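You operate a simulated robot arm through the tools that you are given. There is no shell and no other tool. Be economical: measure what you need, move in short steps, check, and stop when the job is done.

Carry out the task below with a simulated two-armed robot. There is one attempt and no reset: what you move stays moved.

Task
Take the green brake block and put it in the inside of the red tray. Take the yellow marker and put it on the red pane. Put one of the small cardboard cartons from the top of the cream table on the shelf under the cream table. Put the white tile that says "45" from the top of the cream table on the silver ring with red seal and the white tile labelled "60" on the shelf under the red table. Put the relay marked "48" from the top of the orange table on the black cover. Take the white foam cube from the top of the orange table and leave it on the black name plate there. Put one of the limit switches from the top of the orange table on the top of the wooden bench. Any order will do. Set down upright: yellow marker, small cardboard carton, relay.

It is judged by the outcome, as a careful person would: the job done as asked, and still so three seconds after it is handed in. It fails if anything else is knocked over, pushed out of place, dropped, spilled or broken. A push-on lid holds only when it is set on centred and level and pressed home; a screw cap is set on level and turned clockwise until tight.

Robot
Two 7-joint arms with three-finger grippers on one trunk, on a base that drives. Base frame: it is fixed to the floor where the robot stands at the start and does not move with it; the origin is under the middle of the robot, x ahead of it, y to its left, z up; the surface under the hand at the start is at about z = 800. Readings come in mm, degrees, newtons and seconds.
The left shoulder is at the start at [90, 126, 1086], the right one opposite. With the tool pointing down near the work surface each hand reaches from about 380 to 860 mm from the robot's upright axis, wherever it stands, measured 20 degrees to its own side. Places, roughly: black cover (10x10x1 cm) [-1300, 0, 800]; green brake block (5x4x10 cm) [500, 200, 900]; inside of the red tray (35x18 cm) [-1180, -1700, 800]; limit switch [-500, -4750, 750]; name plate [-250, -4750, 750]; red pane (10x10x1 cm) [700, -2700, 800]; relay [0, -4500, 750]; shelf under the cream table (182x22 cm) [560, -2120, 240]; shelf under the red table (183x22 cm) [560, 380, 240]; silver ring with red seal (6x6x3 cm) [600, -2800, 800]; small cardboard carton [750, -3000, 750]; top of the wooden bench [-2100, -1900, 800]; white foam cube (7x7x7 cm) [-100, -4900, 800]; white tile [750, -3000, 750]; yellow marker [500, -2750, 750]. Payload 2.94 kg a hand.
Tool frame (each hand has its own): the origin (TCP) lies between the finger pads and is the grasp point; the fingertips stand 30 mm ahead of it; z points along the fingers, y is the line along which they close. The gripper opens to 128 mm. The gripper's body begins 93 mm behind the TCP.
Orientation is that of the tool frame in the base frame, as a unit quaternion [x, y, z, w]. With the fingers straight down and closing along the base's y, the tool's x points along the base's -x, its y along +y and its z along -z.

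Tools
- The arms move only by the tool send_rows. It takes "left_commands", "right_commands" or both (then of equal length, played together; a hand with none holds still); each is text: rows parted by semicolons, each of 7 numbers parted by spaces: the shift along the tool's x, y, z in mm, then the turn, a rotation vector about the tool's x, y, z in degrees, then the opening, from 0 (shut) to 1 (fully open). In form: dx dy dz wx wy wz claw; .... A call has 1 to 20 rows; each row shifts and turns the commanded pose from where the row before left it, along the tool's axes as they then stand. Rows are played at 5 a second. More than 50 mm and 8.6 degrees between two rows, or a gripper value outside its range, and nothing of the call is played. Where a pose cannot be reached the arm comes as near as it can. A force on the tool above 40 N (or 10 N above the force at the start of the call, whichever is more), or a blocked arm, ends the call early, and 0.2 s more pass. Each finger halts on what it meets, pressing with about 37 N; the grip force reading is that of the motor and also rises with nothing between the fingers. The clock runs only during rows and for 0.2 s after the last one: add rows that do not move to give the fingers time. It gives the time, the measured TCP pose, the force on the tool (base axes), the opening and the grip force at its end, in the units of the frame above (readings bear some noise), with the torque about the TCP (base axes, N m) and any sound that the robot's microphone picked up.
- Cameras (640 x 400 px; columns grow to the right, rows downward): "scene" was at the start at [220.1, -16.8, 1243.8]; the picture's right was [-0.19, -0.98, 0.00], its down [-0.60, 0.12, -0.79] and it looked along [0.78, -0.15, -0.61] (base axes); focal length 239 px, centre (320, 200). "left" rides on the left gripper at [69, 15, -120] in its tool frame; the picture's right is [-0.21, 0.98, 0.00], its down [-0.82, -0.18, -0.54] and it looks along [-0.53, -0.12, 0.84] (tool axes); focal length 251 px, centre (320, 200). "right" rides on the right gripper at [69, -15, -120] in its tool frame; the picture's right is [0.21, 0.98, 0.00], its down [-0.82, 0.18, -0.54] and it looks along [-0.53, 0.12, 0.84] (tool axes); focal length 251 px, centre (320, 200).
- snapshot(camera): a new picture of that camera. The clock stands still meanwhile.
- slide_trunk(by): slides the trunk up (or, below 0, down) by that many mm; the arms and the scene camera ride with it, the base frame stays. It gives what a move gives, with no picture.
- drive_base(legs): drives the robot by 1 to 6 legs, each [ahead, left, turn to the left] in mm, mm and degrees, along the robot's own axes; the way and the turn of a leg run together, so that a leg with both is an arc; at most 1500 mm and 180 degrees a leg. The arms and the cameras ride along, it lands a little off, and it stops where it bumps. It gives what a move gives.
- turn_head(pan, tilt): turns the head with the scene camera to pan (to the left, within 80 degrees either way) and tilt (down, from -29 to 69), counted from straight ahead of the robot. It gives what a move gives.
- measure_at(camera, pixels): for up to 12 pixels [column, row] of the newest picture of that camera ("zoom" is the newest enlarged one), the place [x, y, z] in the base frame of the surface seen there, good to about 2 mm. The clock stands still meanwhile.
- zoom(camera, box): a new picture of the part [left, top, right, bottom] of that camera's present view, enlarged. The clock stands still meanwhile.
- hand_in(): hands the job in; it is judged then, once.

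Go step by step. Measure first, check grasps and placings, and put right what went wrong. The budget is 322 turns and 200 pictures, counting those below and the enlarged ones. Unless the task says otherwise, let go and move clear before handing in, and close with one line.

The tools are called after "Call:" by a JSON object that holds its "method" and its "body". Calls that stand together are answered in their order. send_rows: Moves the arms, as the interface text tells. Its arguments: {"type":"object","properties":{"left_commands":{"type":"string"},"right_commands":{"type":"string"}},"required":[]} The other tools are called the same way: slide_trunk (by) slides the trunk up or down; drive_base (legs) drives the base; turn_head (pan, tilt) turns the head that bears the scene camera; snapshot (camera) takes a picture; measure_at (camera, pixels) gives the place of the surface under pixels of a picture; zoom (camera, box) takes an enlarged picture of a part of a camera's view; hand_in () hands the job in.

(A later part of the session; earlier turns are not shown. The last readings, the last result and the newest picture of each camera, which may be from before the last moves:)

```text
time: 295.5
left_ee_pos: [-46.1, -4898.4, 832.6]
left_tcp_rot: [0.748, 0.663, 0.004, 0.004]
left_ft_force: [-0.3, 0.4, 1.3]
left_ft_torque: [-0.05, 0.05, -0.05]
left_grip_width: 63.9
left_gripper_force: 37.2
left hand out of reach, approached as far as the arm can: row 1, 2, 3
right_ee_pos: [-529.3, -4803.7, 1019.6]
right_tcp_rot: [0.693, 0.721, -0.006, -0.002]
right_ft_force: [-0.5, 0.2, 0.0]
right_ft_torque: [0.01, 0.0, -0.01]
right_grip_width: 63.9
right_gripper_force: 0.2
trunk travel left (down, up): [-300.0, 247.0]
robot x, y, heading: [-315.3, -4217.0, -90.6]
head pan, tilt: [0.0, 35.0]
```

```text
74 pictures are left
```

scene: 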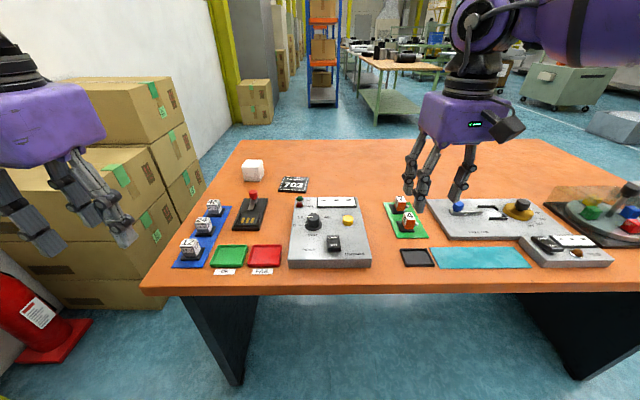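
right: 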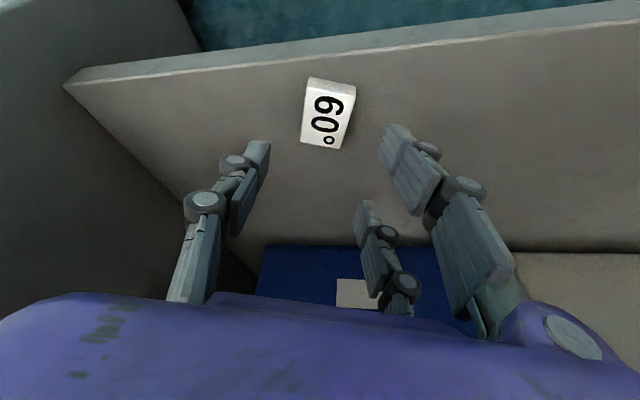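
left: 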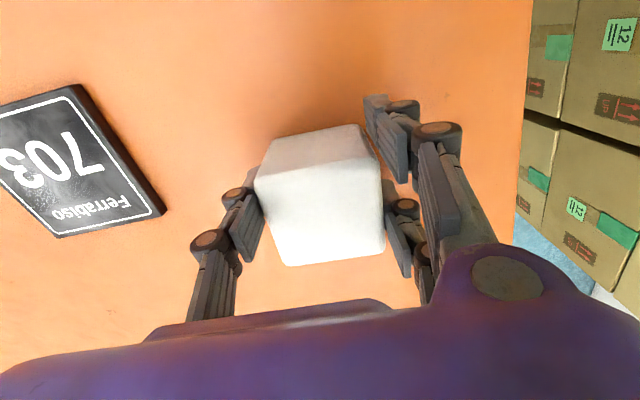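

The cube is gripped (64 mm). I'll lift it and shift the base toward the plate.

Call:
{"method": "send_rows", "body": {"left_commands": "0 0 -15 0 0 0 0.48; 0 0 -30 0 0 0 0.48; 0 0 -30 0 0 0 0.48; 0 0 0 0 0 0 0.48"}}

Call:
{"method": "snapshot", "body": {"camera": "left"}}

```text
time: 296.5
left_ee_pos: [-45.4, -4900.0, 907.1]
left_tcp_rot: [0.748, 0.663, 0.004, 0.003]
left_ft_force: [-0.3, -0.2, 0.3]
left_ft_torque: [0.02, 0.01, 0.04]
left_grip_width: 63.6
left_gripper_force: 37.1
right_ee_pos: [-528.5, -4803.8, 1020.4]
right_tcp_rot: [0.694, 0.72, -0.006, -0.002]
right_ft_force: [-0.4, 0.5, 0.4]
right_ft_torque: [0.03, 0.03, 0.01]
right_grip_width: 63.9
right_gripper_force: 0.1
trunk travel left (down, up): [-300.0, 247.0]
robot x, y, heading: [-317.8, -4216.6, -90.5]
head pan, tilt: [0.0, 35.0]
```

```text
73 pictures are left
```

left: 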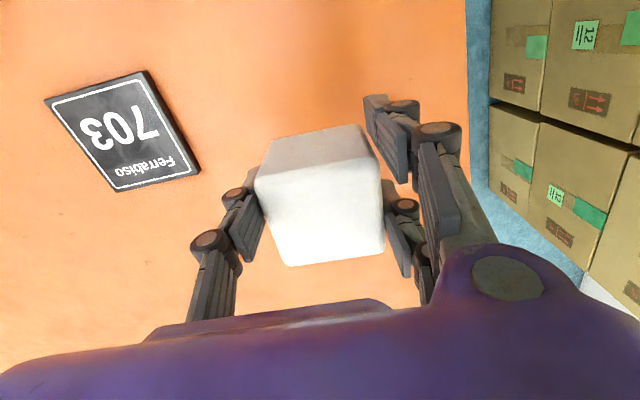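

Held. I'll measure the cube's top to know its offset from the TCP.

Call:
{"method": "measure_at", "body": {"camera": "left", "pixels": [[258, 182], [380, 182], [287, 262], [383, 248], [322, 215], [320, 150], [100, 120], [150, 75], [48, 100], [197, 168], [118, 190]]}}

```text
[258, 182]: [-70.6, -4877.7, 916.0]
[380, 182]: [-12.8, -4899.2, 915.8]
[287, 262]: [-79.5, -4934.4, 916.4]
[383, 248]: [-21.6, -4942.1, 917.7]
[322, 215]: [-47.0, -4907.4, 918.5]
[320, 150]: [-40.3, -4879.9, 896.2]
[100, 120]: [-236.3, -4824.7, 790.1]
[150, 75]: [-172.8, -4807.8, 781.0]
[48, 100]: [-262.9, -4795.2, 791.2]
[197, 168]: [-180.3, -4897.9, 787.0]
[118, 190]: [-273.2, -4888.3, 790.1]
```

I'll raise a little and let the base carry the cube over the plate.

Call:
{"method": "send_rows", "body": {"left_commands": "0 0 -30 0 0 0 0.48; 0 0 0 0 0 0 0.48"}}

Call:
{"method": "drive_base", "body": {"legs": [[-62, -176, 0]]}}

Call:
{"method": "snapshot", "body": {"camera": "left"}}

Call:
{"method": "measure_at", "body": {"camera": "left", "pixels": [[258, 182], [380, 182], [287, 262], [383, 248]]}}

```text
time: 297.1
left_ee_pos: [-46.1, -4899.5, 937.1]
left_tcp_rot: [0.749, 0.663, 0.004, 0.003]
left_ft_force: [-0.1, 0.2, -0.1]
left_ft_torque: [-0.02, 0.01, -0.01]
left_grip_width: 63.6
left_gripper_force: 37.0
right_ee_pos: [-527.9, -4804.5, 1019.2]
right_tcp_rot: [0.693, 0.721, -0.005, -0.002]
right_ft_force: [0.0, -0.5, -0.2]
right_ft_torque: [0.01, 0.02, -0.04]
right_grip_width: 64.1
right_gripper_force: 0.0
trunk travel left (down, up): [-300.0, 247.0]
robot x, y, heading: [-312.7, -4220.9, -90.6]
head pan, tilt: [0.0, 35.0]
```

```text
time: 299.3
left_ee_pos: [-219.5, -4835.7, 937.1]
left_tcp_rot: [0.749, 0.663, 0.004, 0.003]
left_ft_force: [-0.5, -1.1, 0.7]
left_ft_torque: [0.0, 0.0, -0.01]
left_grip_width: 63.7
left_gripper_force: 37.4
right_ee_pos: [-702.9, -4741.6, 1019.7]
right_tcp_rot: [0.693, 0.721, -0.005, -0.001]
right_ft_force: [0.0, -0.5, 0.0]
right_ft_torque: [-0.03, -0.04, -0.01]
right_grip_width: 64.0
right_gripper_force: 0.1
trunk travel left (down, up): [-300.0, 247.0]
robot x, y, heading: [-485.2, -4152.4, -90.4]
head pan, tilt: [0.0, 35.0]
```

```text
72 pictures are left
```

left: 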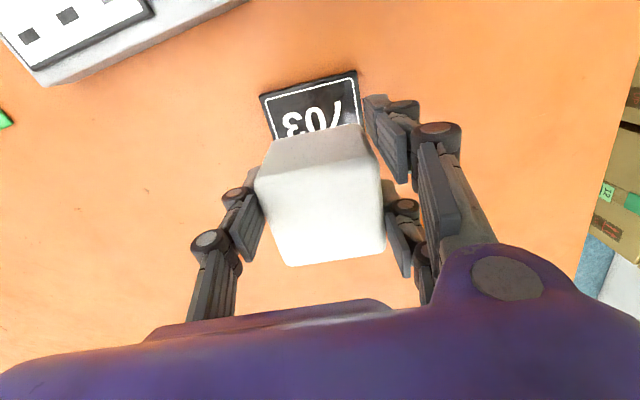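

```text
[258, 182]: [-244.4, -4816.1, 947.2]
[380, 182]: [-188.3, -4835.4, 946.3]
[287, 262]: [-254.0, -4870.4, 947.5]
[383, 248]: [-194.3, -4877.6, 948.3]
```

The cube is centred over the plate. Lowering.

Call:
{"method": "send_rows", "body": {"left_commands": "0 0 35 0 0 0 0.48; 0 0 35 0 0 0 0.48; 0 0 14 0 0 0 0.48; 0 0 0 0 0 0 0.48"}}

Call:
{"method": "snapshot", "body": {"camera": "left"}}

Call:
{"method": "measure_at", "body": {"camera": "left", "pixels": [[258, 182], [380, 182], [287, 262], [383, 248]]}}

```text
time: 300.3
left_ee_pos: [-218.8, -4836.3, 852.4]
left_tcp_rot: [0.748, 0.664, 0.004, 0.003]
left_ft_force: [-0.6, 0.2, 0.3]
left_ft_torque: [-0.01, -0.01, -0.02]
left_grip_width: 63.4
left_gripper_force: 36.5
right_ee_pos: [-701.7, -4741.3, 1019.6]
right_tcp_rot: [0.693, 0.721, -0.006, -0.002]
right_ft_force: [-0.3, 0.2, -0.6]
right_ft_torque: [0.02, 0.02, -0.02]
right_grip_width: 64.0
right_gripper_force: 0.0
trunk travel left (down, up): [-300.0, 247.0]
robot x, y, heading: [-487.2, -4158.4, -90.7]
head pan, tilt: [0.0, 35.0]
```

```text
71 pictures are left
```

left: 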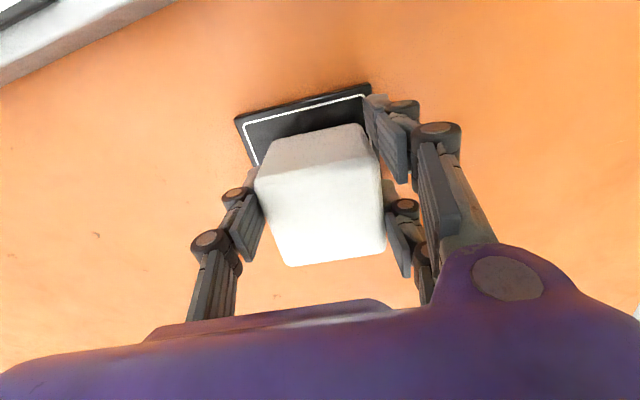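

```text
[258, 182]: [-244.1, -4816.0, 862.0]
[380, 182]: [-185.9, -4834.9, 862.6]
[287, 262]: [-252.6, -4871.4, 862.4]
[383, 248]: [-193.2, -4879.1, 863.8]
```

Call:
{"method": "send_rows", "body": {"left_commands": "0 0 4 0 0 0 0.48; 0 0 2 0 0 0 0.48; 0 0 1.5 0 0 0 0.48; 0 0 1.5 0 0 0 0.48; 0 0 0 0 0 0 0.48"}}

```text
time: 301.5
left_ee_pos: [-217.6, -4836.1, 843.3]
left_tcp_rot: [0.748, 0.664, 0.004, 0.004]
left_ft_force: [-0.1, -0.6, -0.3]
left_ft_torque: [-0.03, 0.0, 0.02]
left_grip_width: 63.7
left_gripper_force: 37.0
right_ee_pos: [-703.2, -4741.4, 1019.3]
right_tcp_rot: [0.692, 0.722, -0.006, -0.002]
right_ft_force: [-0.2, 0.3, 0.3]
right_ft_torque: [0.0, 0.0, 0.01]
right_grip_width: 63.8
right_gripper_force: 0.0
trunk travel left (down, up): [-300.0, 247.0]
robot x, y, heading: [-488.8, -4157.1, -90.5]
head pan, tilt: [0.0, 35.0]
```

Call:
{"method": "send_rows", "body": {"left_commands": "0 0 1.5 0 0 0 0.48; 0 0 1.5 0 0 0 0.48; 0 0 1.5 0 0 0 0.48; 0 0 0 0 0 0 0.48"}}

```text
time: 302.5
left_ee_pos: [-218.6, -4836.1, 841.6]
left_tcp_rot: [0.748, 0.664, 0.002, 0.005]
left_ft_force: [3.1, -0.7, 21.9]
left_ft_torque: [-0.09, 0.11, 0.02]
left_grip_width: 63.8
left_gripper_force: 36.9
right_ee_pos: [-702.3, -4738.9, 1021.7]
right_tcp_rot: [0.692, 0.721, -0.006, -0.002]
right_ft_force: [0.6, -0.2, 0.5]
right_ft_torque: [0.02, 0.0, 0.0]
right_grip_width: 63.9
right_gripper_force: 0.0
trunk travel left (down, up): [-300.0, 247.0]
robot x, y, heading: [-486.9, -4154.3, -90.6]
head pan, tilt: [0.0, 35.0]
```

Contact (22 N). Ease 1.5 mm, release, rise.

Call:
{"method": "send_rows", "body": {"left_commands": "0 0 -1.5 0 0 0 0.48; 0 0 0 0 0 0 0.55; 0 0 0 0 0 0 0.65; 0 0 0 0 0 0 0.75; 0 0 -30 0 0 0 0.75; 0 0 -45 0 0 0 0.75; 0 0 -45 0 0 0 0.75; 0 0 -30 0 0 0 0.75; 0 0 0 0 0 0 0.75"}}

Call:
{"method": "snapshot", "body": {"camera": "left"}}

Call:
{"method": "snapshot", "body": {"camera": "scene"}}

```text
time: 304.5
left_ee_pos: [-220.7, -4836.1, 990.0]
left_tcp_rot: [0.748, 0.664, 0.004, 0.004]
left_ft_force: [-0.7, -0.6, 0.4]
left_ft_torque: [0.0, 0.0, -0.02]
left_grip_width: 96.1
left_gripper_force: 0.0
right_ee_pos: [-701.7, -4741.5, 1020.2]
right_tcp_rot: [0.693, 0.721, -0.005, -0.002]
right_ft_force: [-0.1, -1.2, -0.6]
right_ft_torque: [0.0, -0.01, 0.02]
right_grip_width: 64.2
right_gripper_force: 0.0
trunk travel left (down, up): [-300.0, 247.0]
robot x, y, heading: [-487.2, -4156.6, -90.6]
head pan, tilt: [0.0, 35.0]
```

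```text
70 pictures are left
```

left: 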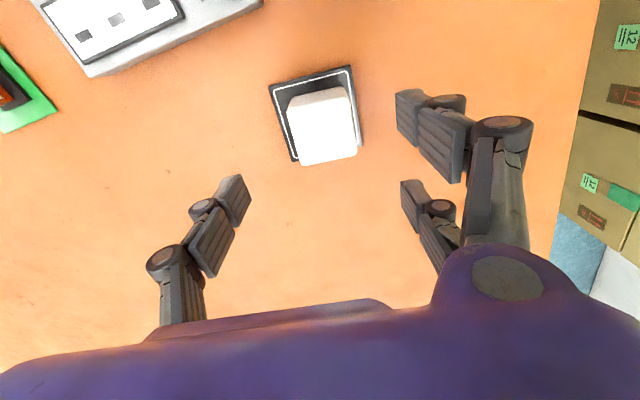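

```text
69 pictures are left
```

scene: 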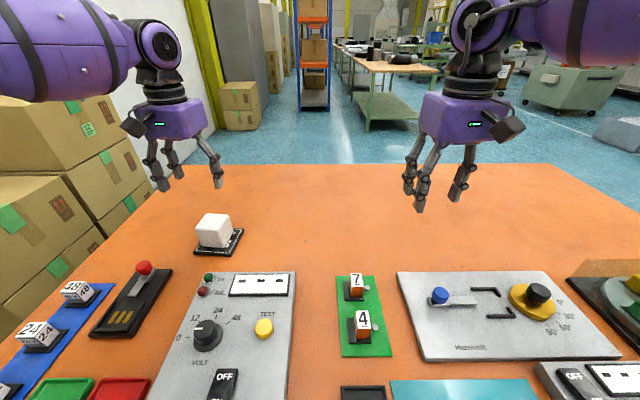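

The cube rests on the name plate. Next I'll drive 200 left, then put the left hand over relay 48 and the right hand over a limit switch.

Call:
{"method": "drive_base", "body": {"legs": [[0, 200, 0]]}}

Call:
{"method": "send_rows", "body": {"left_commands": "40 10 0 0 0 -5 0.6; 40 8 0 0 0 0 0.6; 40 0 0 0 0 0 0.6; 37 0 20 0 0 0 0.6; 0 0 20 0 0 0 0.6; 0 0 0 0 0 0 0.6", "right_commands": "40 0 0 0 0 0 0.6; 40 -20 0 0 0 0 0.6; 30 -20 0 0 0 0 0.6; 0 -20 25 0 0 0 0.6; 0 0 40 0 0 0 0.6; 0 0 20 0 0 0 0.6"}}

Call:
{"method": "snapshot", "body": {"camera": "left"}}

Call:
{"method": "snapshot", "body": {"camera": "right"}}

```text
time: 306.9
left_ee_pos: [-21.0, -4838.7, 990.2]
left_tcp_rot: [0.748, 0.664, 0.004, 0.004]
left_ft_force: [0.3, 0.2, 0.2]
left_ft_torque: [-0.02, -0.02, -0.02]
left_grip_width: 96.0
left_gripper_force: 0.1
right_ee_pos: [-502.2, -4743.7, 1019.6]
right_tcp_rot: [0.693, 0.721, -0.005, -0.002]
right_ft_force: [-0.3, 0.6, 0.1]
right_ft_torque: [-0.03, 0.01, 0.0]
right_grip_width: 64.1
right_gripper_force: 0.1
trunk travel left (down, up): [-300.0, 247.0]
robot x, y, heading: [-286.1, -4158.1, -90.8]
head pan, tilt: [0.0, 35.0]
```

```text
time: 308.2
left_ee_pos: [6.4, -4683.9, 951.9]
left_tcp_rot: [0.719, 0.695, 0.004, 0.004]
left_ft_force: [-0.5, 0.6, 0.9]
left_ft_torque: [-0.03, -0.02, -0.01]
left_grip_width: 76.9
left_gripper_force: 0.1
right_ee_pos: [-567.2, -4636.4, 934.3]
right_tcp_rot: [0.693, 0.721, -0.005, -0.002]
right_ft_force: [-0.8, 0.7, 0.2]
right_ft_torque: [-0.01, -0.01, -0.03]
right_grip_width: 76.7
right_gripper_force: 0.2
trunk travel left (down, up): [-300.0, 247.0]
robot x, y, heading: [-285.7, -4154.7, -90.8]
head pan, tilt: [0.0, 35.0]
```

```text
68 pictures are left
```

left: 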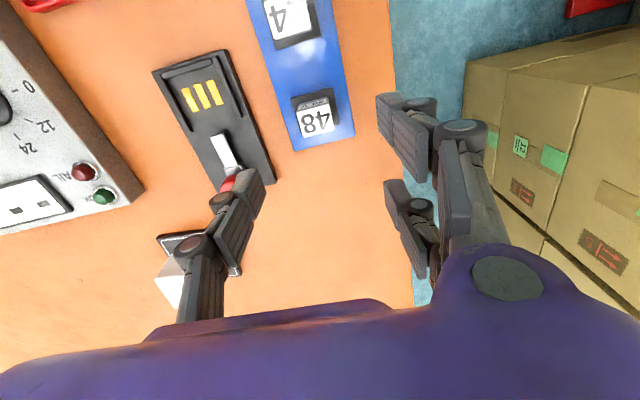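

```text
67 pictures are left
```

right: 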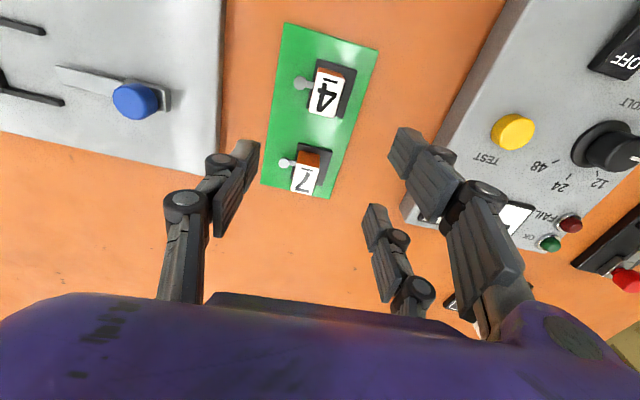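

Both hands are near. I'll zoom in on relay 48 and measure.

Call:
{"method": "zoom", "body": {"camera": "left", "box": [260, 70, 380, 160]}}

Call:
{"method": "measure_at", "body": {"camera": "zoom", "pixels": [[220, 185], [330, 148], [250, 305], [355, 270], [215, 145], [320, 110], [300, 160], [290, 240], [210, 170], [345, 200], [240, 360], [420, 330]]}}

```text
4.44 times, centred on (320, 115) of left
```

zoom: 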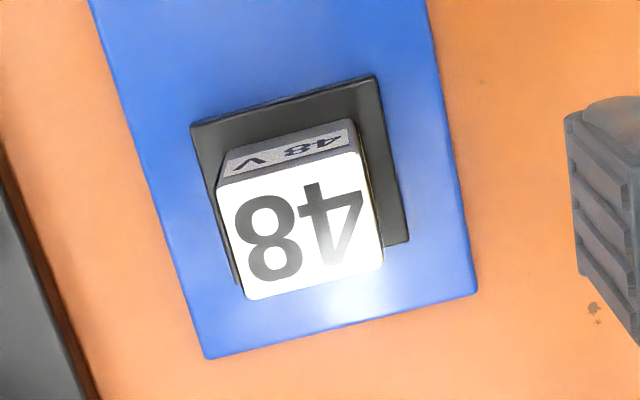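

```text
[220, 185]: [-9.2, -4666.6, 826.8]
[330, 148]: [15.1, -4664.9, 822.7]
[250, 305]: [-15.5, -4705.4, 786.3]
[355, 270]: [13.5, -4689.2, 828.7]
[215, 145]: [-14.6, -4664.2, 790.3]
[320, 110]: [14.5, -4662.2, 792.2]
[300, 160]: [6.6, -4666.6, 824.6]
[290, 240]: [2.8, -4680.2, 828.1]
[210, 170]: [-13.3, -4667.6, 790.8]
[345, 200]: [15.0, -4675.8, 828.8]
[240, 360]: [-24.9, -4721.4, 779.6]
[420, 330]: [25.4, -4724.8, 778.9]
```

The relay's white body is only about 30 mm square, narrower than the pair's gap, so I'll grip it diagonally, corner in the pair's V. First I'll measure neighbours: relay 24's base and the lever block.

Call:
{"method": "measure_at", "body": {"camera": "left", "pixels": [[318, 40], [272, 50], [316, 36], [275, 46], [272, 180], [232, 60], [228, 182], [240, 100], [258, 140], [295, 97], [335, 88], [340, 122]]}}

Call:
{"method": "measure_at", "body": {"camera": "zoom", "pixels": [[195, 127], [373, 80], [404, 240], [232, 270], [222, 182], [355, 155], [380, 265], [248, 296]]}}

```text
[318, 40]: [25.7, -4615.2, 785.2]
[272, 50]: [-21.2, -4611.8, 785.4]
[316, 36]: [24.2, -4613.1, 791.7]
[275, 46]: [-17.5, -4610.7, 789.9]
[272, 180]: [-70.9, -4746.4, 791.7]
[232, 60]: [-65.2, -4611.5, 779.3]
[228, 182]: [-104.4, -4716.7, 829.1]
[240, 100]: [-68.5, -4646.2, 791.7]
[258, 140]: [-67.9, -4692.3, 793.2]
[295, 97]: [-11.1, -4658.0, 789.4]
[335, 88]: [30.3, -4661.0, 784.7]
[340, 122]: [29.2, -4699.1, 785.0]
```

```text
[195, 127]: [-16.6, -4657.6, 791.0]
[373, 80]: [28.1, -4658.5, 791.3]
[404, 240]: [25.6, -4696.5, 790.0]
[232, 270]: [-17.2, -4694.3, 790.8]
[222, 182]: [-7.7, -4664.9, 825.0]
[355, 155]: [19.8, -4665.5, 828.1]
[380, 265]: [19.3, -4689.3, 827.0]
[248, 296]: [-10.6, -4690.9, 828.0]
```

Relay 48's body centre is (5,−4678), axis-aligned, with room around. I'll turn the left hand 45° and position so its corner sits in the pair's gap.

Call:
{"method": "send_rows", "body": {"left_commands": "0 0 0 0 0 -8 0.45; 0 0 0 0 0 -8 0.45; 0 0 0 0 0 -8 0.45; 0 0 0 0 0 -8 0.45; 0 0 0 0 0 -8 0.45; 0 0 0 0 0 -7 0.45; 0 0 20 0 0 0 0.45; 0 0 0 0 0 0 0.45"}}

```text
time: 310.1
left_ee_pos: [7.4, -4683.4, 932.0]
left_tcp_rot: [0.382, 0.924, 0.002, 0.005]
left_ft_force: [1.0, 0.8, 0.2]
left_ft_torque: [-0.01, -0.02, -0.02]
left_grip_width: 57.6
left_gripper_force: 0.1
right_ee_pos: [-565.9, -4635.6, 934.0]
right_tcp_rot: [0.692, 0.722, -0.005, -0.002]
right_ft_force: [-0.5, 0.4, 0.7]
right_ft_torque: [0.01, 0.02, -0.01]
right_grip_width: 76.8
right_gripper_force: 0.1
trunk travel left (down, up): [-300.0, 247.0]
robot x, y, heading: [-287.5, -4158.1, -90.7]
head pan, tilt: [0.0, 35.0]
```

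Call:
{"method": "send_rows", "body": {"left_commands": "5.6 -6.4 30 0 0 0 0.42; 0 0 25 0 0 0 0.4; 0 0 0 0 0 0 0.4"}}

Call:
{"method": "snapshot", "body": {"camera": "left"}}

Call:
{"method": "measure_at", "body": {"camera": "left", "pixels": [[320, 140], [300, 150], [340, 150], [320, 170], [320, 120]]}}

```text
time: 310.9
left_ee_pos: [-0.8, -4684.3, 875.6]
left_tcp_rot: [0.382, 0.924, 0.003, 0.005]
left_ft_force: [0.4, -0.3, 0.1]
left_ft_torque: [-0.02, 0.01, 0.0]
left_grip_width: 51.1
left_gripper_force: 0.1
right_ee_pos: [-567.4, -4636.3, 934.4]
right_tcp_rot: [0.693, 0.721, -0.006, -0.002]
right_ft_force: [-0.3, -0.4, -0.3]
right_ft_torque: [-0.03, 0.02, -0.01]
right_grip_width: 76.9
right_gripper_force: 0.0
trunk travel left (down, up): [-300.0, 247.0]
robot x, y, heading: [-283.3, -4155.1, -90.6]
head pan, tilt: [0.0, 35.0]
```

```text
65 pictures are left
```

left: 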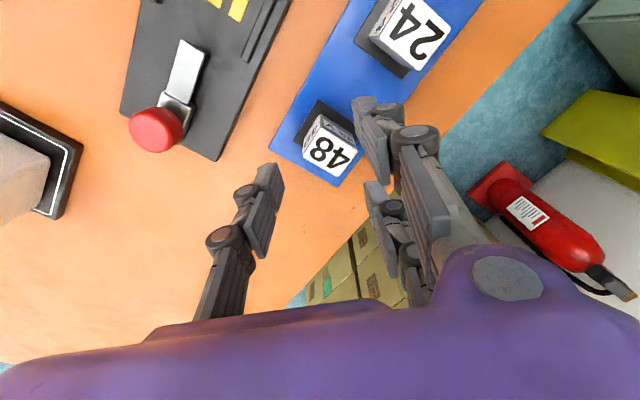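

```text
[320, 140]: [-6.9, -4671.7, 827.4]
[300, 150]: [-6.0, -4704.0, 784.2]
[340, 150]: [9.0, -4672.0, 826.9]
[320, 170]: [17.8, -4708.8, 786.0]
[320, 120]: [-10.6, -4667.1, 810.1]
```

Call:
{"method": "zoom", "body": {"camera": "left", "box": [260, 90, 400, 200]}}

Call:
{"method": "measure_at", "body": {"camera": "left", "pixels": [[334, 172], [352, 150], [308, 157], [322, 135], [362, 110], [270, 180]]}}

```text
3.64 times, centred on (330, 145) of left
```

zoom: 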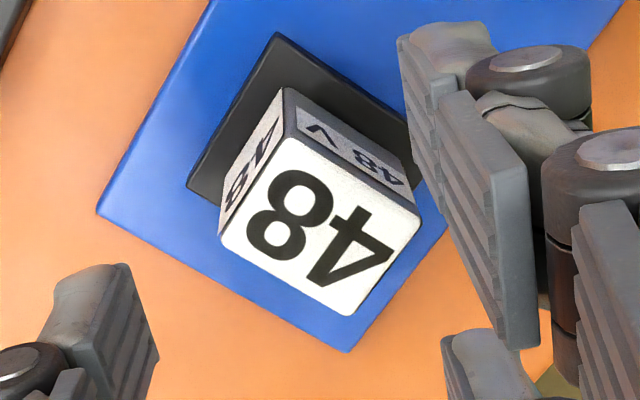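

```text
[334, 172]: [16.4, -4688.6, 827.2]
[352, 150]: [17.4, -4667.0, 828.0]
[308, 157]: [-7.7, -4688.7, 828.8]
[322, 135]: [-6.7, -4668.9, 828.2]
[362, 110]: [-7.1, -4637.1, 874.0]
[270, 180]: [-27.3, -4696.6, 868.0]
```

Well placed. Descend to z≈826 and close.

Call:
{"method": "send_rows", "body": {"left_commands": "0 0 25 0 0 0 0.4; 0 0 15 0 0 0 0.4; 0 0 9 0 0 0 0.4; 0 0 0 0 0 0 0.3; 0 0 0 0 0 0 0.2; 0 0 0 0 0 0 0.1; 0 0 0 0 0 0 0.0; 0 0 0 0 0 0 0"}}

Call:
{"method": "zoom", "body": {"camera": "left", "box": [240, 80, 440, 220]}}

```text
time: 312.6
left_ee_pos: [-1.0, -4684.6, 826.1]
left_tcp_rot: [0.382, 0.924, 0.001, 0.004]
left_ft_force: [-0.2, 0.3, -0.4]
left_ft_torque: [0.02, -0.01, -0.01]
left_grip_width: 22.5
left_gripper_force: 36.9
right_ee_pos: [-566.2, -4636.6, 935.4]
right_tcp_rot: [0.693, 0.721, -0.007, -0.001]
right_ft_force: [-0.7, -0.3, -0.2]
right_ft_torque: [-0.05, -0.02, 0.0]
right_grip_width: 76.7
right_gripper_force: 0.0
trunk travel left (down, up): [-300.0, 247.0]
robot x, y, heading: [-286.5, -4154.6, -90.7]
head pan, tilt: [0.0, 35.0]
```

```text
2.86 times, centred on (340, 150) of left
```

zoom: 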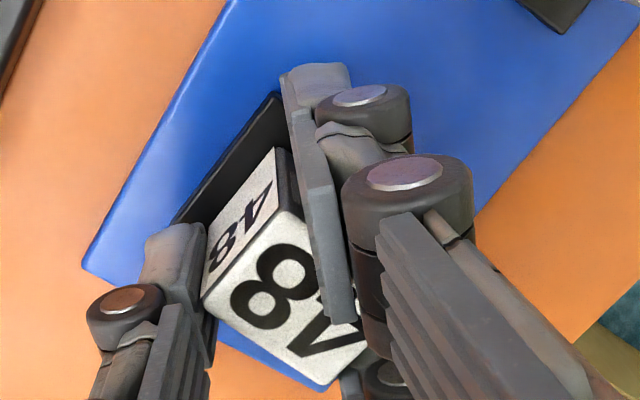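

Gripped at 22.5 mm. Lift slowly and check that it comes along straight.

Call:
{"method": "send_rows", "body": {"left_commands": "0 0 -8 0 0 0 0; 0 0 -10 0 0 0 0; 0 0 -25 0 0 0 0; 0 0 -35 0 0 0 0; 0 0 -35 0 0 0 0; 0 0 0 0 0 0 0"}}

Call:
{"method": "snapshot", "body": {"camera": "left"}}

Call:
{"method": "zoom", "body": {"camera": "scene", "box": [60, 120, 300, 300]}}

```text
time: 314.1
left_ee_pos: [-1.6, -4683.7, 939.9]
left_tcp_rot: [0.382, 0.924, 0.001, 0.005]
left_ft_force: [0.1, -0.7, -1.3]
left_ft_torque: [0.02, 0.01, 0.01]
left_grip_width: 22.3
left_gripper_force: 36.7
right_ee_pos: [-567.0, -4637.3, 934.2]
right_tcp_rot: [0.693, 0.721, -0.006, -0.002]
right_ft_force: [0.0, -0.2, 0.2]
right_ft_torque: [0.0, 0.04, -0.03]
right_grip_width: 77.0
right_gripper_force: 0.0
trunk travel left (down, up): [-300.0, 247.0]
robot x, y, heading: [-284.4, -4159.2, -90.7]
head pan, tilt: [0.0, 35.0]
```

```text
62 pictures are left
```

left: 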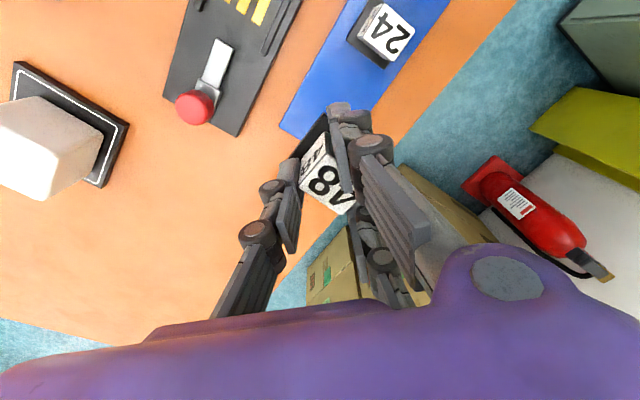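

```text
2.22 times, centred on (180, 210) of scene
```

zoom: 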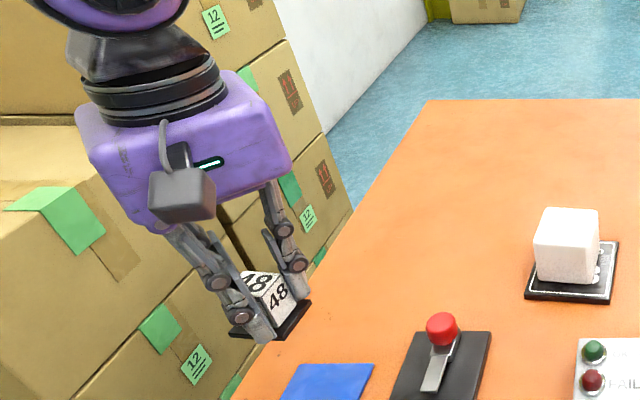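

The relay is held upright. Now the limit switches under the right hand: zoom and measure.

Call:
{"method": "zoom", "body": {"camera": "right", "box": [255, 40, 395, 210]}}

Call:
{"method": "measure_at", "body": {"camera": "right", "pixels": [[318, 82], [344, 86], [314, 112], [336, 117], [300, 84], [352, 68], [297, 167], [317, 170], [293, 190], [310, 195], [285, 163], [330, 148]]}}

```text
2.35 times, centred on (325, 125) of right
```

zoom: 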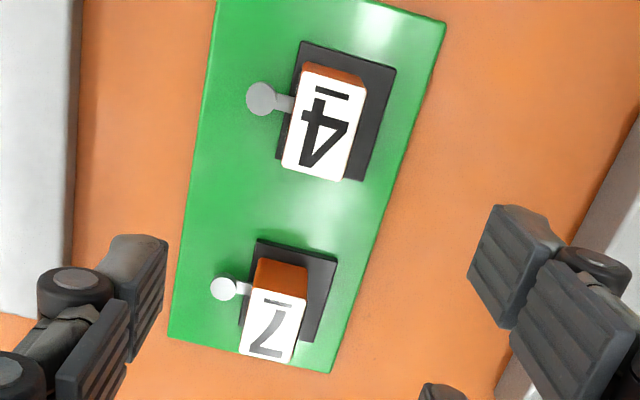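

```text
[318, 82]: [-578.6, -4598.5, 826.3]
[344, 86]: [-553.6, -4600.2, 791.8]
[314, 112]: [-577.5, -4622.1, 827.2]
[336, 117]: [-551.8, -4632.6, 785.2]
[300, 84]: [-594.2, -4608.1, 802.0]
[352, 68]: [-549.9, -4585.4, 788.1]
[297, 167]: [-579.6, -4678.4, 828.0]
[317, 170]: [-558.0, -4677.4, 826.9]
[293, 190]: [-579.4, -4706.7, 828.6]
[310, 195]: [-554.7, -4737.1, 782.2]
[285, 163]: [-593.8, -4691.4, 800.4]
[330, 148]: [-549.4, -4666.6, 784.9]
```

The switch's body is about 22×30 mm, too narrow for the pair, and a roller sticks out at −x. The black base looks larger; I'll measure it exactly.

Call:
{"method": "measure_at", "body": {"camera": "zoom", "pixels": [[305, 46], [392, 72], [358, 178], [280, 156], [302, 68], [362, 86], [286, 165], [342, 176], [258, 243], [333, 262], [312, 338], [260, 100]]}}

```text
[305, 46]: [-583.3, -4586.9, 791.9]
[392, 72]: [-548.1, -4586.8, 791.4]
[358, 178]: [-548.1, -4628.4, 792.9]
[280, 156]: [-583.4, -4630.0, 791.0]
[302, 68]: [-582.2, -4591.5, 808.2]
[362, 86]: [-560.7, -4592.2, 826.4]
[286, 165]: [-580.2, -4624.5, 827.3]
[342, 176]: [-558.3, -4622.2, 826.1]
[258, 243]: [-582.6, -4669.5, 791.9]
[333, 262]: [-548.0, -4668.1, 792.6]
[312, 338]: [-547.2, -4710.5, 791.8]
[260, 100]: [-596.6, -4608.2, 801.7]
```

The base is 36×43 and the body 21×30, so I'll pinch the body's y faces using the single finger and one finger of the pair. I'll turn the right hand to close along y (pair on the far side) over switch 7.

Call:
{"method": "send_rows", "body": {"right_commands": "0 0 0 0 0 8.4 0.5; 0 0 0 0 0 8.4 0.5; 0 0 0 0 0 8.4 0.5; 0 0 0 0 0 8.4 0.5; 0 0 0 0 0 8.4 0.5; 0 0 0 0 0 8.4 0.5; 0 0 0 0 0 8.4 0.5; 0 0 0 0 0 8.4 0.5; 0 0 0 0 0 8.4 0.45; 0 0 0 0 0 8.4 0.4; 0 0 0 0 0 8.3 0.4; 0 0 0 0 0 0 0.4"}}

```text
time: 316.6
left_ee_pos: [-0.6, -4684.8, 940.6]
left_tcp_rot: [0.382, 0.924, 0.001, 0.005]
left_ft_force: [0.4, 0.3, -1.1]
left_ft_torque: [0.0, 0.0, 0.04]
left_grip_width: 22.1
left_gripper_force: 37.4
right_ee_pos: [-567.4, -4634.6, 935.2]
right_tcp_rot: [1.0, -0.002, -0.005, 0.003]
right_ft_force: [0.0, 0.5, -0.7]
right_ft_torque: [0.0, -0.01, 0.0]
right_grip_width: 51.0
right_gripper_force: 0.1
trunk travel left (down, up): [-300.0, 247.0]
robot x, y, heading: [-282.6, -4156.0, -90.6]
head pan, tilt: [0.0, 35.0]
```

Call:
{"method": "send_rows", "body": {"right_commands": "5.5 28 0 0 0 0 0.4; 5.4 27.4 0 0 0 0 0.4; 0 0 30 0 0 0 0.4; 0 0 25 0 0 0 0.4; 0 0 0 0 0 0 0.4"}}

Call:
{"method": "snapshot", "body": {"camera": "right"}}

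Call:
{"method": "zoom", "body": {"camera": "right", "box": [220, 60, 420, 220]}}

```text
time: 317.9
left_ee_pos: [-2.6, -4683.8, 939.8]
left_tcp_rot: [0.383, 0.924, 0.002, 0.005]
left_ft_force: [0.6, -0.2, -0.2]
left_ft_torque: [0.01, 0.0, 0.02]
left_grip_width: 22.4
left_gripper_force: 37.2
right_ee_pos: [-557.2, -4691.2, 879.9]
right_tcp_rot: [1.0, 0.0, -0.005, 0.003]
right_ft_force: [-0.1, -0.6, -0.7]
right_ft_torque: [0.0, -0.02, -0.01]
right_grip_width: 51.2
right_gripper_force: 0.1
trunk travel left (down, up): [-300.0, 247.0]
robot x, y, heading: [-287.1, -4154.1, -91.0]
head pan, tilt: [0.0, 35.0]
```

```text
59 pictures are left
```

right: 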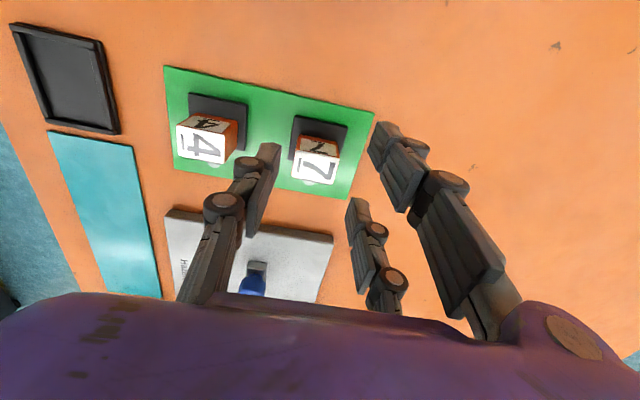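

```text
2.50 times, centred on (320, 140) of right
```

zoom: 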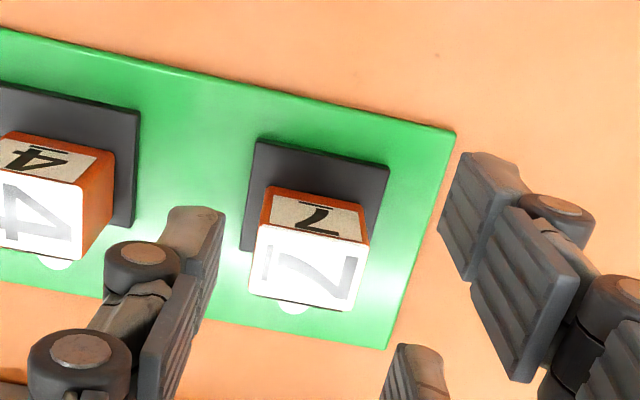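

Call:
{"method": "measure_at", "body": {"camera": "zoom", "pixels": [[262, 232], [362, 245], [254, 292], [350, 306], [270, 195], [368, 212], [205, 260], [450, 220], [390, 370], [258, 145], [385, 170]]}}

```text
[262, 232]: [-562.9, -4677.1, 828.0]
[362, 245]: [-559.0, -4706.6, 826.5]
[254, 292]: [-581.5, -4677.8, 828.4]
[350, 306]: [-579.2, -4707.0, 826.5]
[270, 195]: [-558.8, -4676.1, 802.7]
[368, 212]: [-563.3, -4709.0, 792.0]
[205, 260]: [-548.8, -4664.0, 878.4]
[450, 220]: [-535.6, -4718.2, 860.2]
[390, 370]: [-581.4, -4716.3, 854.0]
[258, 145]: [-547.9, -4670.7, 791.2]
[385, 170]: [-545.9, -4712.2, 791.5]
```

Body: x −580…−560, y −4676…−4708. Positioned as planned; descend to z≈826 and close.

Call:
{"method": "send_rows", "body": {"right_commands": "-0.5 1 25 0 0 0 0.4; 0 0 20 0 0 0 0.4; 0 0 9 0 0 0 0.4; 0 0 0 0 0 0 0.33; 0 0 0 0 0 0 0.28; 0 0 0 0 0 0 0.2; 0 0 0 0 0 0 0.1; 0 0 0 0 0 0 0.1"}}

Call:
{"method": "zoom", "body": {"camera": "right", "box": [220, 60, 420, 220]}}

```text
time: 319.6
left_ee_pos: [-1.2, -4686.3, 939.0]
left_tcp_rot: [0.382, 0.924, 0.001, 0.004]
left_ft_force: [-0.2, 0.2, -0.3]
left_ft_torque: [0.02, 0.0, 0.0]
left_grip_width: 22.1
left_gripper_force: 37.1
right_ee_pos: [-557.8, -4694.6, 824.9]
right_tcp_rot: [1.0, 0.0, -0.005, 0.003]
right_ft_force: [0.1, -0.3, 0.0]
right_ft_torque: [0.0, -0.06, 0.0]
right_grip_width: 32.9
right_gripper_force: 37.1
trunk travel left (down, up): [-300.0, 247.0]
robot x, y, heading: [-285.3, -4159.5, -90.7]
head pan, tilt: [0.0, 35.0]
```

```text
2.50 times, centred on (320, 140) of right
```

zoom: 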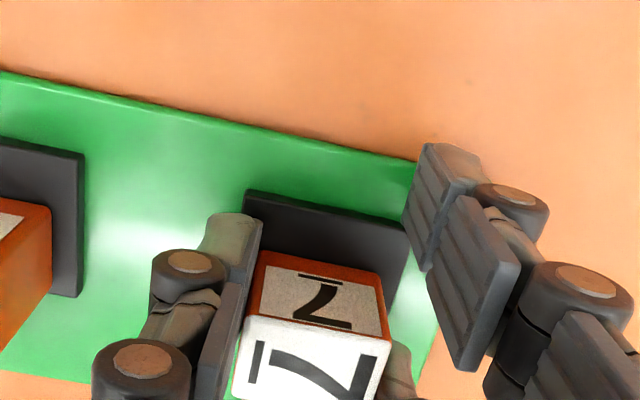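

Gripped at 33 mm without twisting. Lift slowly.

Call:
{"method": "send_rows", "body": {"right_commands": "0 0 -5 0 0 0 0.1; 0 0 -10 0 0 0 0.1; 0 0 -20 0 0 0 0.1; 0 0 -35 0 0 0 0.1; 0 0 -40 0 0 0 0.1; 0 0 0 0 0 0 0.1"}}

Call:
{"method": "snapshot", "body": {"camera": "right"}}

Call:
{"method": "snapshot", "body": {"camera": "scene"}}

```text
time: 321.1
left_ee_pos: [-1.5, -4685.8, 940.5]
left_tcp_rot: [0.382, 0.924, 0.002, 0.004]
left_ft_force: [-0.6, -0.5, -1.4]
left_ft_torque: [0.02, 0.01, 0.01]
left_grip_width: 22.2
left_gripper_force: 37.0
right_ee_pos: [-556.2, -4693.2, 936.3]
right_tcp_rot: [1.0, 0.0, -0.004, 0.003]
right_ft_force: [-0.7, -1.4, 0.5]
right_ft_torque: [0.05, -0.03, 0.01]
right_grip_width: 32.8
right_gripper_force: 37.1
trunk travel left (down, up): [-300.0, 247.0]
robot x, y, heading: [-284.0, -4151.9, -90.7]
head pan, tilt: [0.0, 35.0]
```

```text
56 pictures are left
```

right: 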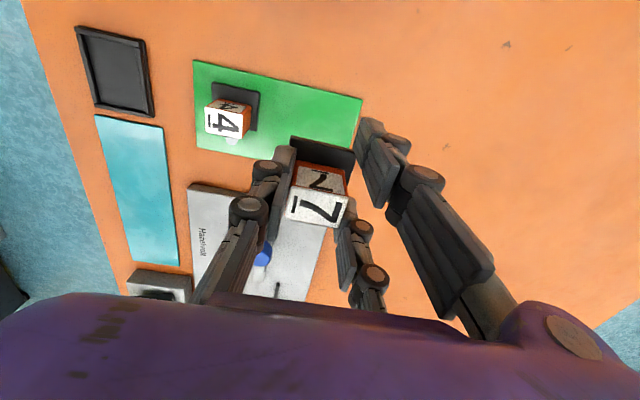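

```text
55 pictures are left
```

scene: 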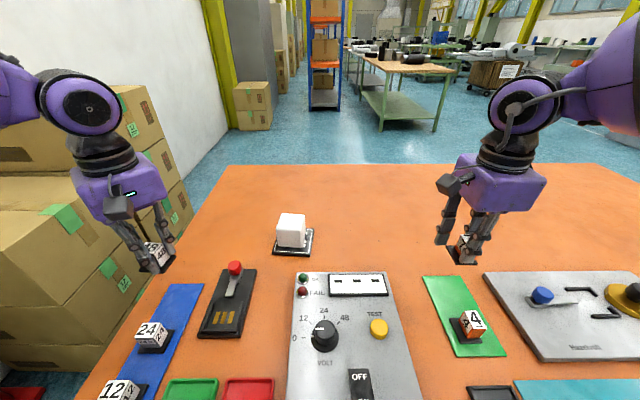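

Both parts are held. I'll back away from the table and look to the right (−x) for the wooden bench.

Call:
{"method": "drive_base", "body": {"legs": [[-500, 0, 0]]}}

Call:
{"method": "turn_head", "body": {"pan": -75, "tilt": 12}}

Call:
{"method": "snapshot", "body": {"camera": "scene"}}

```text
time: 324.0
left_ee_pos: [5.0, -4178.6, 940.1]
left_tcp_rot: [0.381, 0.924, 0.003, 0.004]
left_ft_force: [0.3, 0.1, -0.8]
left_ft_torque: [-0.02, 0.0, 0.01]
left_grip_width: 22.2
left_gripper_force: 36.9
right_ee_pos: [-548.8, -4188.2, 935.8]
right_tcp_rot: [1.0, 0.0, -0.005, 0.002]
right_ft_force: [0.5, 0.1, -0.4]
right_ft_torque: [-0.06, -0.01, 0.0]
right_grip_width: 32.5
right_gripper_force: 37.0
trunk travel left (down, up): [-300.0, 247.0]
robot x, y, heading: [-278.0, -3649.0, -90.5]
head pan, tilt: [0.0, 35.0]
```

```text
time: 325.5
left_ee_pos: [6.3, -4178.3, 938.5]
left_tcp_rot: [0.381, 0.924, 0.002, 0.004]
left_ft_force: [0.3, -0.2, -1.1]
left_ft_torque: [-0.01, 0.0, -0.02]
left_grip_width: 22.6
left_gripper_force: 37.2
right_ee_pos: [-548.9, -4188.4, 936.2]
right_tcp_rot: [1.0, 0.001, -0.005, 0.003]
right_ft_force: [-0.1, -0.3, -0.9]
right_ft_torque: [0.0, -0.03, 0.02]
right_grip_width: 32.6
right_gripper_force: 37.1
trunk travel left (down, up): [-300.0, 247.0]
robot x, y, heading: [-278.4, -3652.3, -90.8]
head pan, tilt: [-75.0, 12.0]
```

```text
54 pictures are left
```

scene: 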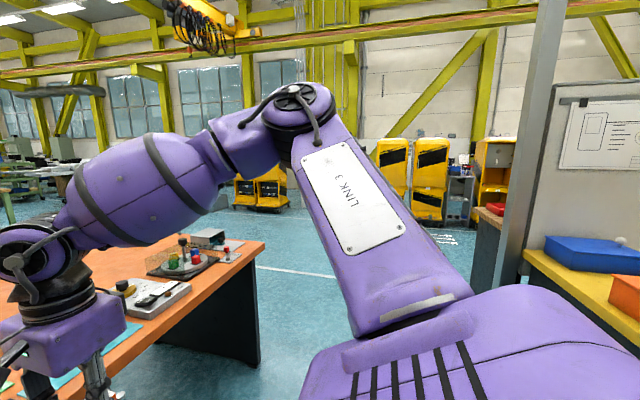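

The partition ends at the pole (col ~540), and a brown bench shows behind it at (487,215). I'll measure those.

Call:
{"method": "zoom", "body": {"camera": "scene", "box": [420, 130, 620, 300]}}

Call:
{"method": "measure_at", "body": {"camera": "scene", "pixels": [[486, 213], [482, 222], [500, 222], [480, 250], [540, 150], [515, 250], [530, 280], [497, 208], [250, 250], [440, 235]]}}

```text
2.35 times, centred on (520, 215) of scene
```

zoom: 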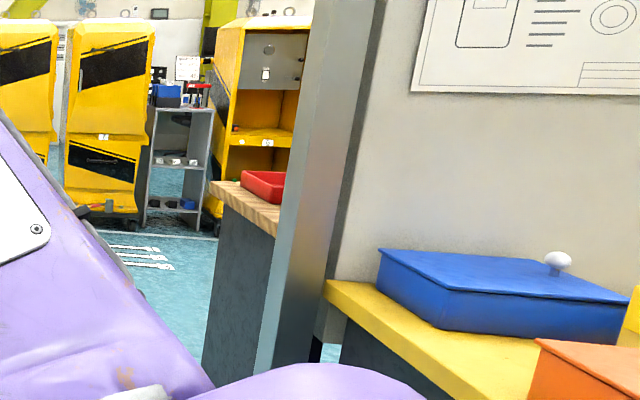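

```text
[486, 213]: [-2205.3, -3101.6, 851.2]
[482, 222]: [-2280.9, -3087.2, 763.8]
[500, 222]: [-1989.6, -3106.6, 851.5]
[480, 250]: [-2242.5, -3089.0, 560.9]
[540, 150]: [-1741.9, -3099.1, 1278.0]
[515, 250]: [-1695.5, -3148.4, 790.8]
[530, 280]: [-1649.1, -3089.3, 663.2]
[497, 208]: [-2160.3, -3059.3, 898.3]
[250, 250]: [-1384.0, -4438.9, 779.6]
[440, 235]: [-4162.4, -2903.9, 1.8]
```

The bench stands behind the partition (x −1750…−2290, front on the −x side, top z≈851). I'll strafe around the partition's end, then look.

Call:
{"method": "drive_base", "body": {"legs": [[0, -1300, 0], [0, -1200, 0], [0, 0, 90]]}}

Call:
{"method": "turn_head", "body": {"pan": 35, "tilt": 25}}

Call:
{"method": "snapshot", "body": {"camera": "scene"}}

```text
time: 351.2
left_ee_pos: [-2236.8, -3342.2, 939.0]
left_tcp_rot: [-0.372, 0.928, 0.004, 0.002]
left_ft_force: [-0.7, 0.1, -0.6]
left_ft_torque: [0.03, 0.08, -0.01]
left_grip_width: 22.3
left_gripper_force: 36.9
right_ee_pos: [-2243.4, -3896.8, 935.9]
right_tcp_rot: [0.715, 0.699, -0.001, 0.005]
right_ft_force: [0.3, -0.4, -0.7]
right_ft_torque: [0.0, -0.03, 0.01]
right_grip_width: 32.0
right_gripper_force: 37.3
trunk travel left (down, up): [-300.0, 247.0]
robot x, y, heading: [-2773.2, -3613.2, -2.1]
head pan, tilt: [-75.0, 12.0]
```

```text
time: 353.1
left_ee_pos: [-2237.5, -3342.8, 939.7]
left_tcp_rot: [-0.372, 0.928, 0.003, 0.002]
left_ft_force: [-1.0, -0.2, -0.7]
left_ft_torque: [-0.02, 0.03, 0.02]
left_grip_width: 22.3
left_gripper_force: 37.1
right_ee_pos: [-2242.1, -3897.4, 935.9]
right_tcp_rot: [0.715, 0.699, -0.002, 0.006]
right_ft_force: [0.0, -0.2, -0.6]
right_ft_torque: [0.02, 0.02, 0.02]
right_grip_width: 32.0
right_gripper_force: 37.1
trunk travel left (down, up): [-300.0, 247.0]
robot x, y, heading: [-2772.0, -3615.8, -1.9]
head pan, tilt: [35.0, 25.0]
```

```text
52 pictures are left
```

scene: 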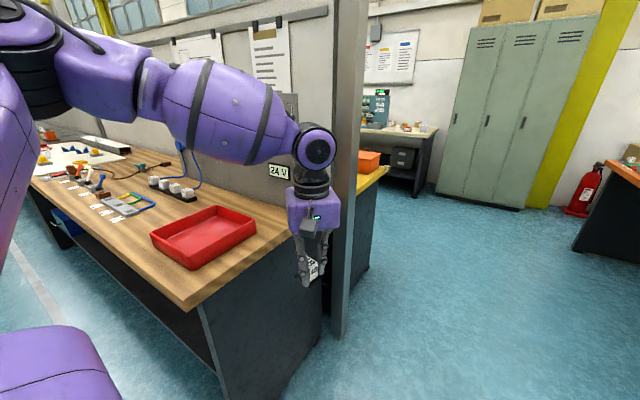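

The bench has free wood near (135,222) and in front of the tray. Measuring.

Call:
{"method": "measure_at", "body": {"camera": "scene", "pixels": [[130, 222], [100, 200], [160, 265], [190, 305], [250, 240], [152, 238], [190, 268], [255, 235], [215, 207], [140, 200], [240, 255], [120, 235]]}}

```text
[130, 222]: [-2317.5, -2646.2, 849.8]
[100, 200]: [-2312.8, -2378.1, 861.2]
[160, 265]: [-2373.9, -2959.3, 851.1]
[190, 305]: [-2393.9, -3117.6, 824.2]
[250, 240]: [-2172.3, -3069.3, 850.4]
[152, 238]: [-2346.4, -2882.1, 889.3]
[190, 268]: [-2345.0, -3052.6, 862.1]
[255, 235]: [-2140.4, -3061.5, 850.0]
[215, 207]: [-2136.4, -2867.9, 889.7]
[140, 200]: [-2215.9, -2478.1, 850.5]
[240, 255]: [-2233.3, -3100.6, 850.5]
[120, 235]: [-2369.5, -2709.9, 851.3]
```

Bench top is z≈851; a free spot is (−2300,−2740), left of the tray. I'll back off, raise the trunk 80, strafe along and approach.

Call:
{"method": "slide_trunk", "body": {"by": 80}}

Call:
{"method": "drive_base", "body": {"legs": [[-400, 0, 2], [0, 1150, 0]]}}

Call:
{"method": "turn_head", "body": {"pan": -10, "tilt": 30}}

Call:
{"method": "snapshot", "body": {"camera": "scene"}}

```text
time: 354.3
left_ee_pos: [-2236.8, -3342.7, 1019.4]
left_tcp_rot: [-0.372, 0.928, 0.004, 0.002]
left_ft_force: [0.4, 0.4, -0.3]
left_ft_torque: [-0.01, 0.02, 0.02]
left_grip_width: 22.5
left_gripper_force: 37.3
right_ee_pos: [-2244.5, -3895.1, 1014.8]
right_tcp_rot: [0.716, 0.698, -0.002, 0.006]
right_ft_force: [0.5, 0.6, -1.2]
right_ft_torque: [-0.02, 0.03, -0.01]
right_grip_width: 31.9
right_gripper_force: 37.2
trunk travel left (down, up): [-380.0, 167.0]
robot x, y, heading: [-2766.6, -3613.9, -2.0]
head pan, tilt: [35.0, 25.0]
```

```text
time: 366.8
left_ee_pos: [-2634.2, -2155.4, 1019.6]
left_tcp_rot: [-0.385, 0.923, 0.005, 0.001]
left_ft_force: [0.0, 0.6, -0.7]
left_ft_torque: [-0.02, 0.01, 0.0]
left_grip_width: 22.3
left_gripper_force: 37.0
right_ee_pos: [-2624.9, -2709.8, 1016.1]
right_tcp_rot: [0.706, 0.708, -0.002, 0.006]
right_ft_force: [0.9, 0.2, -1.4]
right_ft_torque: [0.01, 0.01, -0.01]
right_grip_width: 32.1
right_gripper_force: 37.1
trunk travel left (down, up): [-380.0, 167.0]
robot x, y, heading: [-3161.3, -2443.7, -0.4]
head pan, tilt: [35.0, 25.0]
```

```text
time: 367.9
left_ee_pos: [-2633.7, -2156.7, 1020.3]
left_tcp_rot: [-0.386, 0.923, 0.004, 0.001]
left_ft_force: [-0.2, -0.4, -0.3]
left_ft_torque: [-0.03, -0.01, 0.04]
left_grip_width: 22.3
left_gripper_force: 37.4
right_ee_pos: [-2624.5, -2710.6, 1015.9]
right_tcp_rot: [0.706, 0.708, -0.002, 0.005]
right_ft_force: [-0.1, 0.0, -1.8]
right_ft_torque: [0.03, 0.03, 0.0]
right_grip_width: 32.0
right_gripper_force: 36.4
trunk travel left (down, up): [-380.0, 167.0]
robot x, y, heading: [-3159.9, -2442.3, -0.3]
head pan, tilt: [-10.0, 30.0]
```

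```text
51 pictures are left
```

scene: 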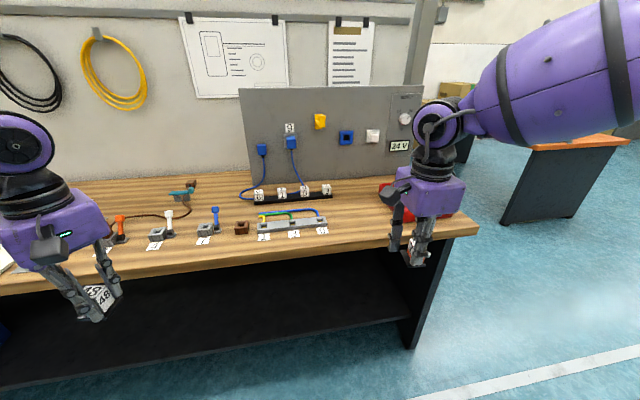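

Free wood at about (355,225) between the terminal strip and the tray. Measuring around it.

Call:
{"method": "measure_at", "body": {"camera": "scene", "pixels": [[355, 225], [350, 210], [325, 228], [378, 205], [345, 243], [365, 200], [330, 190], [388, 225]]}}

```text
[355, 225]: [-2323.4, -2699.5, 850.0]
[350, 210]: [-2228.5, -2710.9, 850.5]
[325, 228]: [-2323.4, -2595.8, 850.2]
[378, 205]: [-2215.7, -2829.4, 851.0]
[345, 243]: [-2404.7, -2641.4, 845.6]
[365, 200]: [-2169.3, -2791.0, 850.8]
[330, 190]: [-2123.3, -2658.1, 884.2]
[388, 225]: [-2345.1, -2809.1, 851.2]
```

I'll drive 345 ahead; that puts the switch over (−2280,−2722).

Call:
{"method": "drive_base", "body": {"legs": [[345, 0, 0]]}}

Call:
{"method": "send_rows", "body": {"right_commands": "0 0 40 0 0 0 0.1; 0 0 40 0 0 0 0.1; 0 0 30 0 0 0 0.1; 0 0 0 0 0 0 0.1"}}

Call:
{"method": "snapshot", "body": {"camera": "right"}}

Call:
{"method": "zoom", "body": {"camera": "scene", "box": [280, 180, 480, 320]}}

```text
time: 370.2
left_ee_pos: [-2293.7, -2158.7, 1020.5]
left_tcp_rot: [-0.386, 0.922, 0.005, 0.002]
left_ft_force: [-0.2, 0.9, -0.2]
left_ft_torque: [0.03, -0.01, -0.04]
left_grip_width: 22.4
left_gripper_force: 37.2
right_ee_pos: [-2282.3, -2712.8, 1016.5]
right_tcp_rot: [0.705, 0.709, -0.002, 0.006]
right_ft_force: [-0.3, -0.3, -0.7]
right_ft_torque: [0.02, 0.04, 0.03]
right_grip_width: 32.1
right_gripper_force: 36.9
trunk travel left (down, up): [-380.0, 167.0]
robot x, y, heading: [-2819.2, -2445.0, -0.3]
head pan, tilt: [-10.0, 30.0]
```

```text
time: 371.2
left_ee_pos: [-2294.1, -2158.0, 1018.6]
left_tcp_rot: [-0.386, 0.923, 0.005, 0.002]
left_ft_force: [0.4, 0.7, 0.0]
left_ft_torque: [-0.02, 0.01, 0.01]
left_grip_width: 22.5
left_gripper_force: 37.5
right_ee_pos: [-2281.8, -2712.0, 905.7]
right_tcp_rot: [0.705, 0.709, -0.002, 0.006]
right_ft_force: [0.3, -0.8, -0.7]
right_ft_torque: [0.01, 0.02, -0.02]
right_grip_width: 32.1
right_gripper_force: 37.1
trunk travel left (down, up): [-380.0, 167.0]
robot x, y, heading: [-2819.3, -2443.5, -0.6]
head pan, tilt: [-10.0, 30.0]
```

```text
50 pictures are left
```

right: 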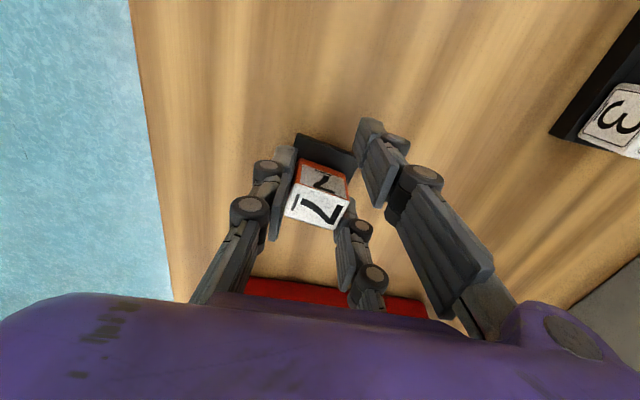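

```text
2.86 times, centred on (380, 250) of scene
```

zoom: 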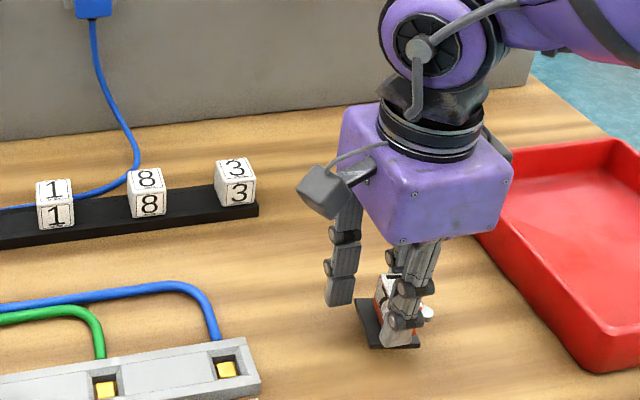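

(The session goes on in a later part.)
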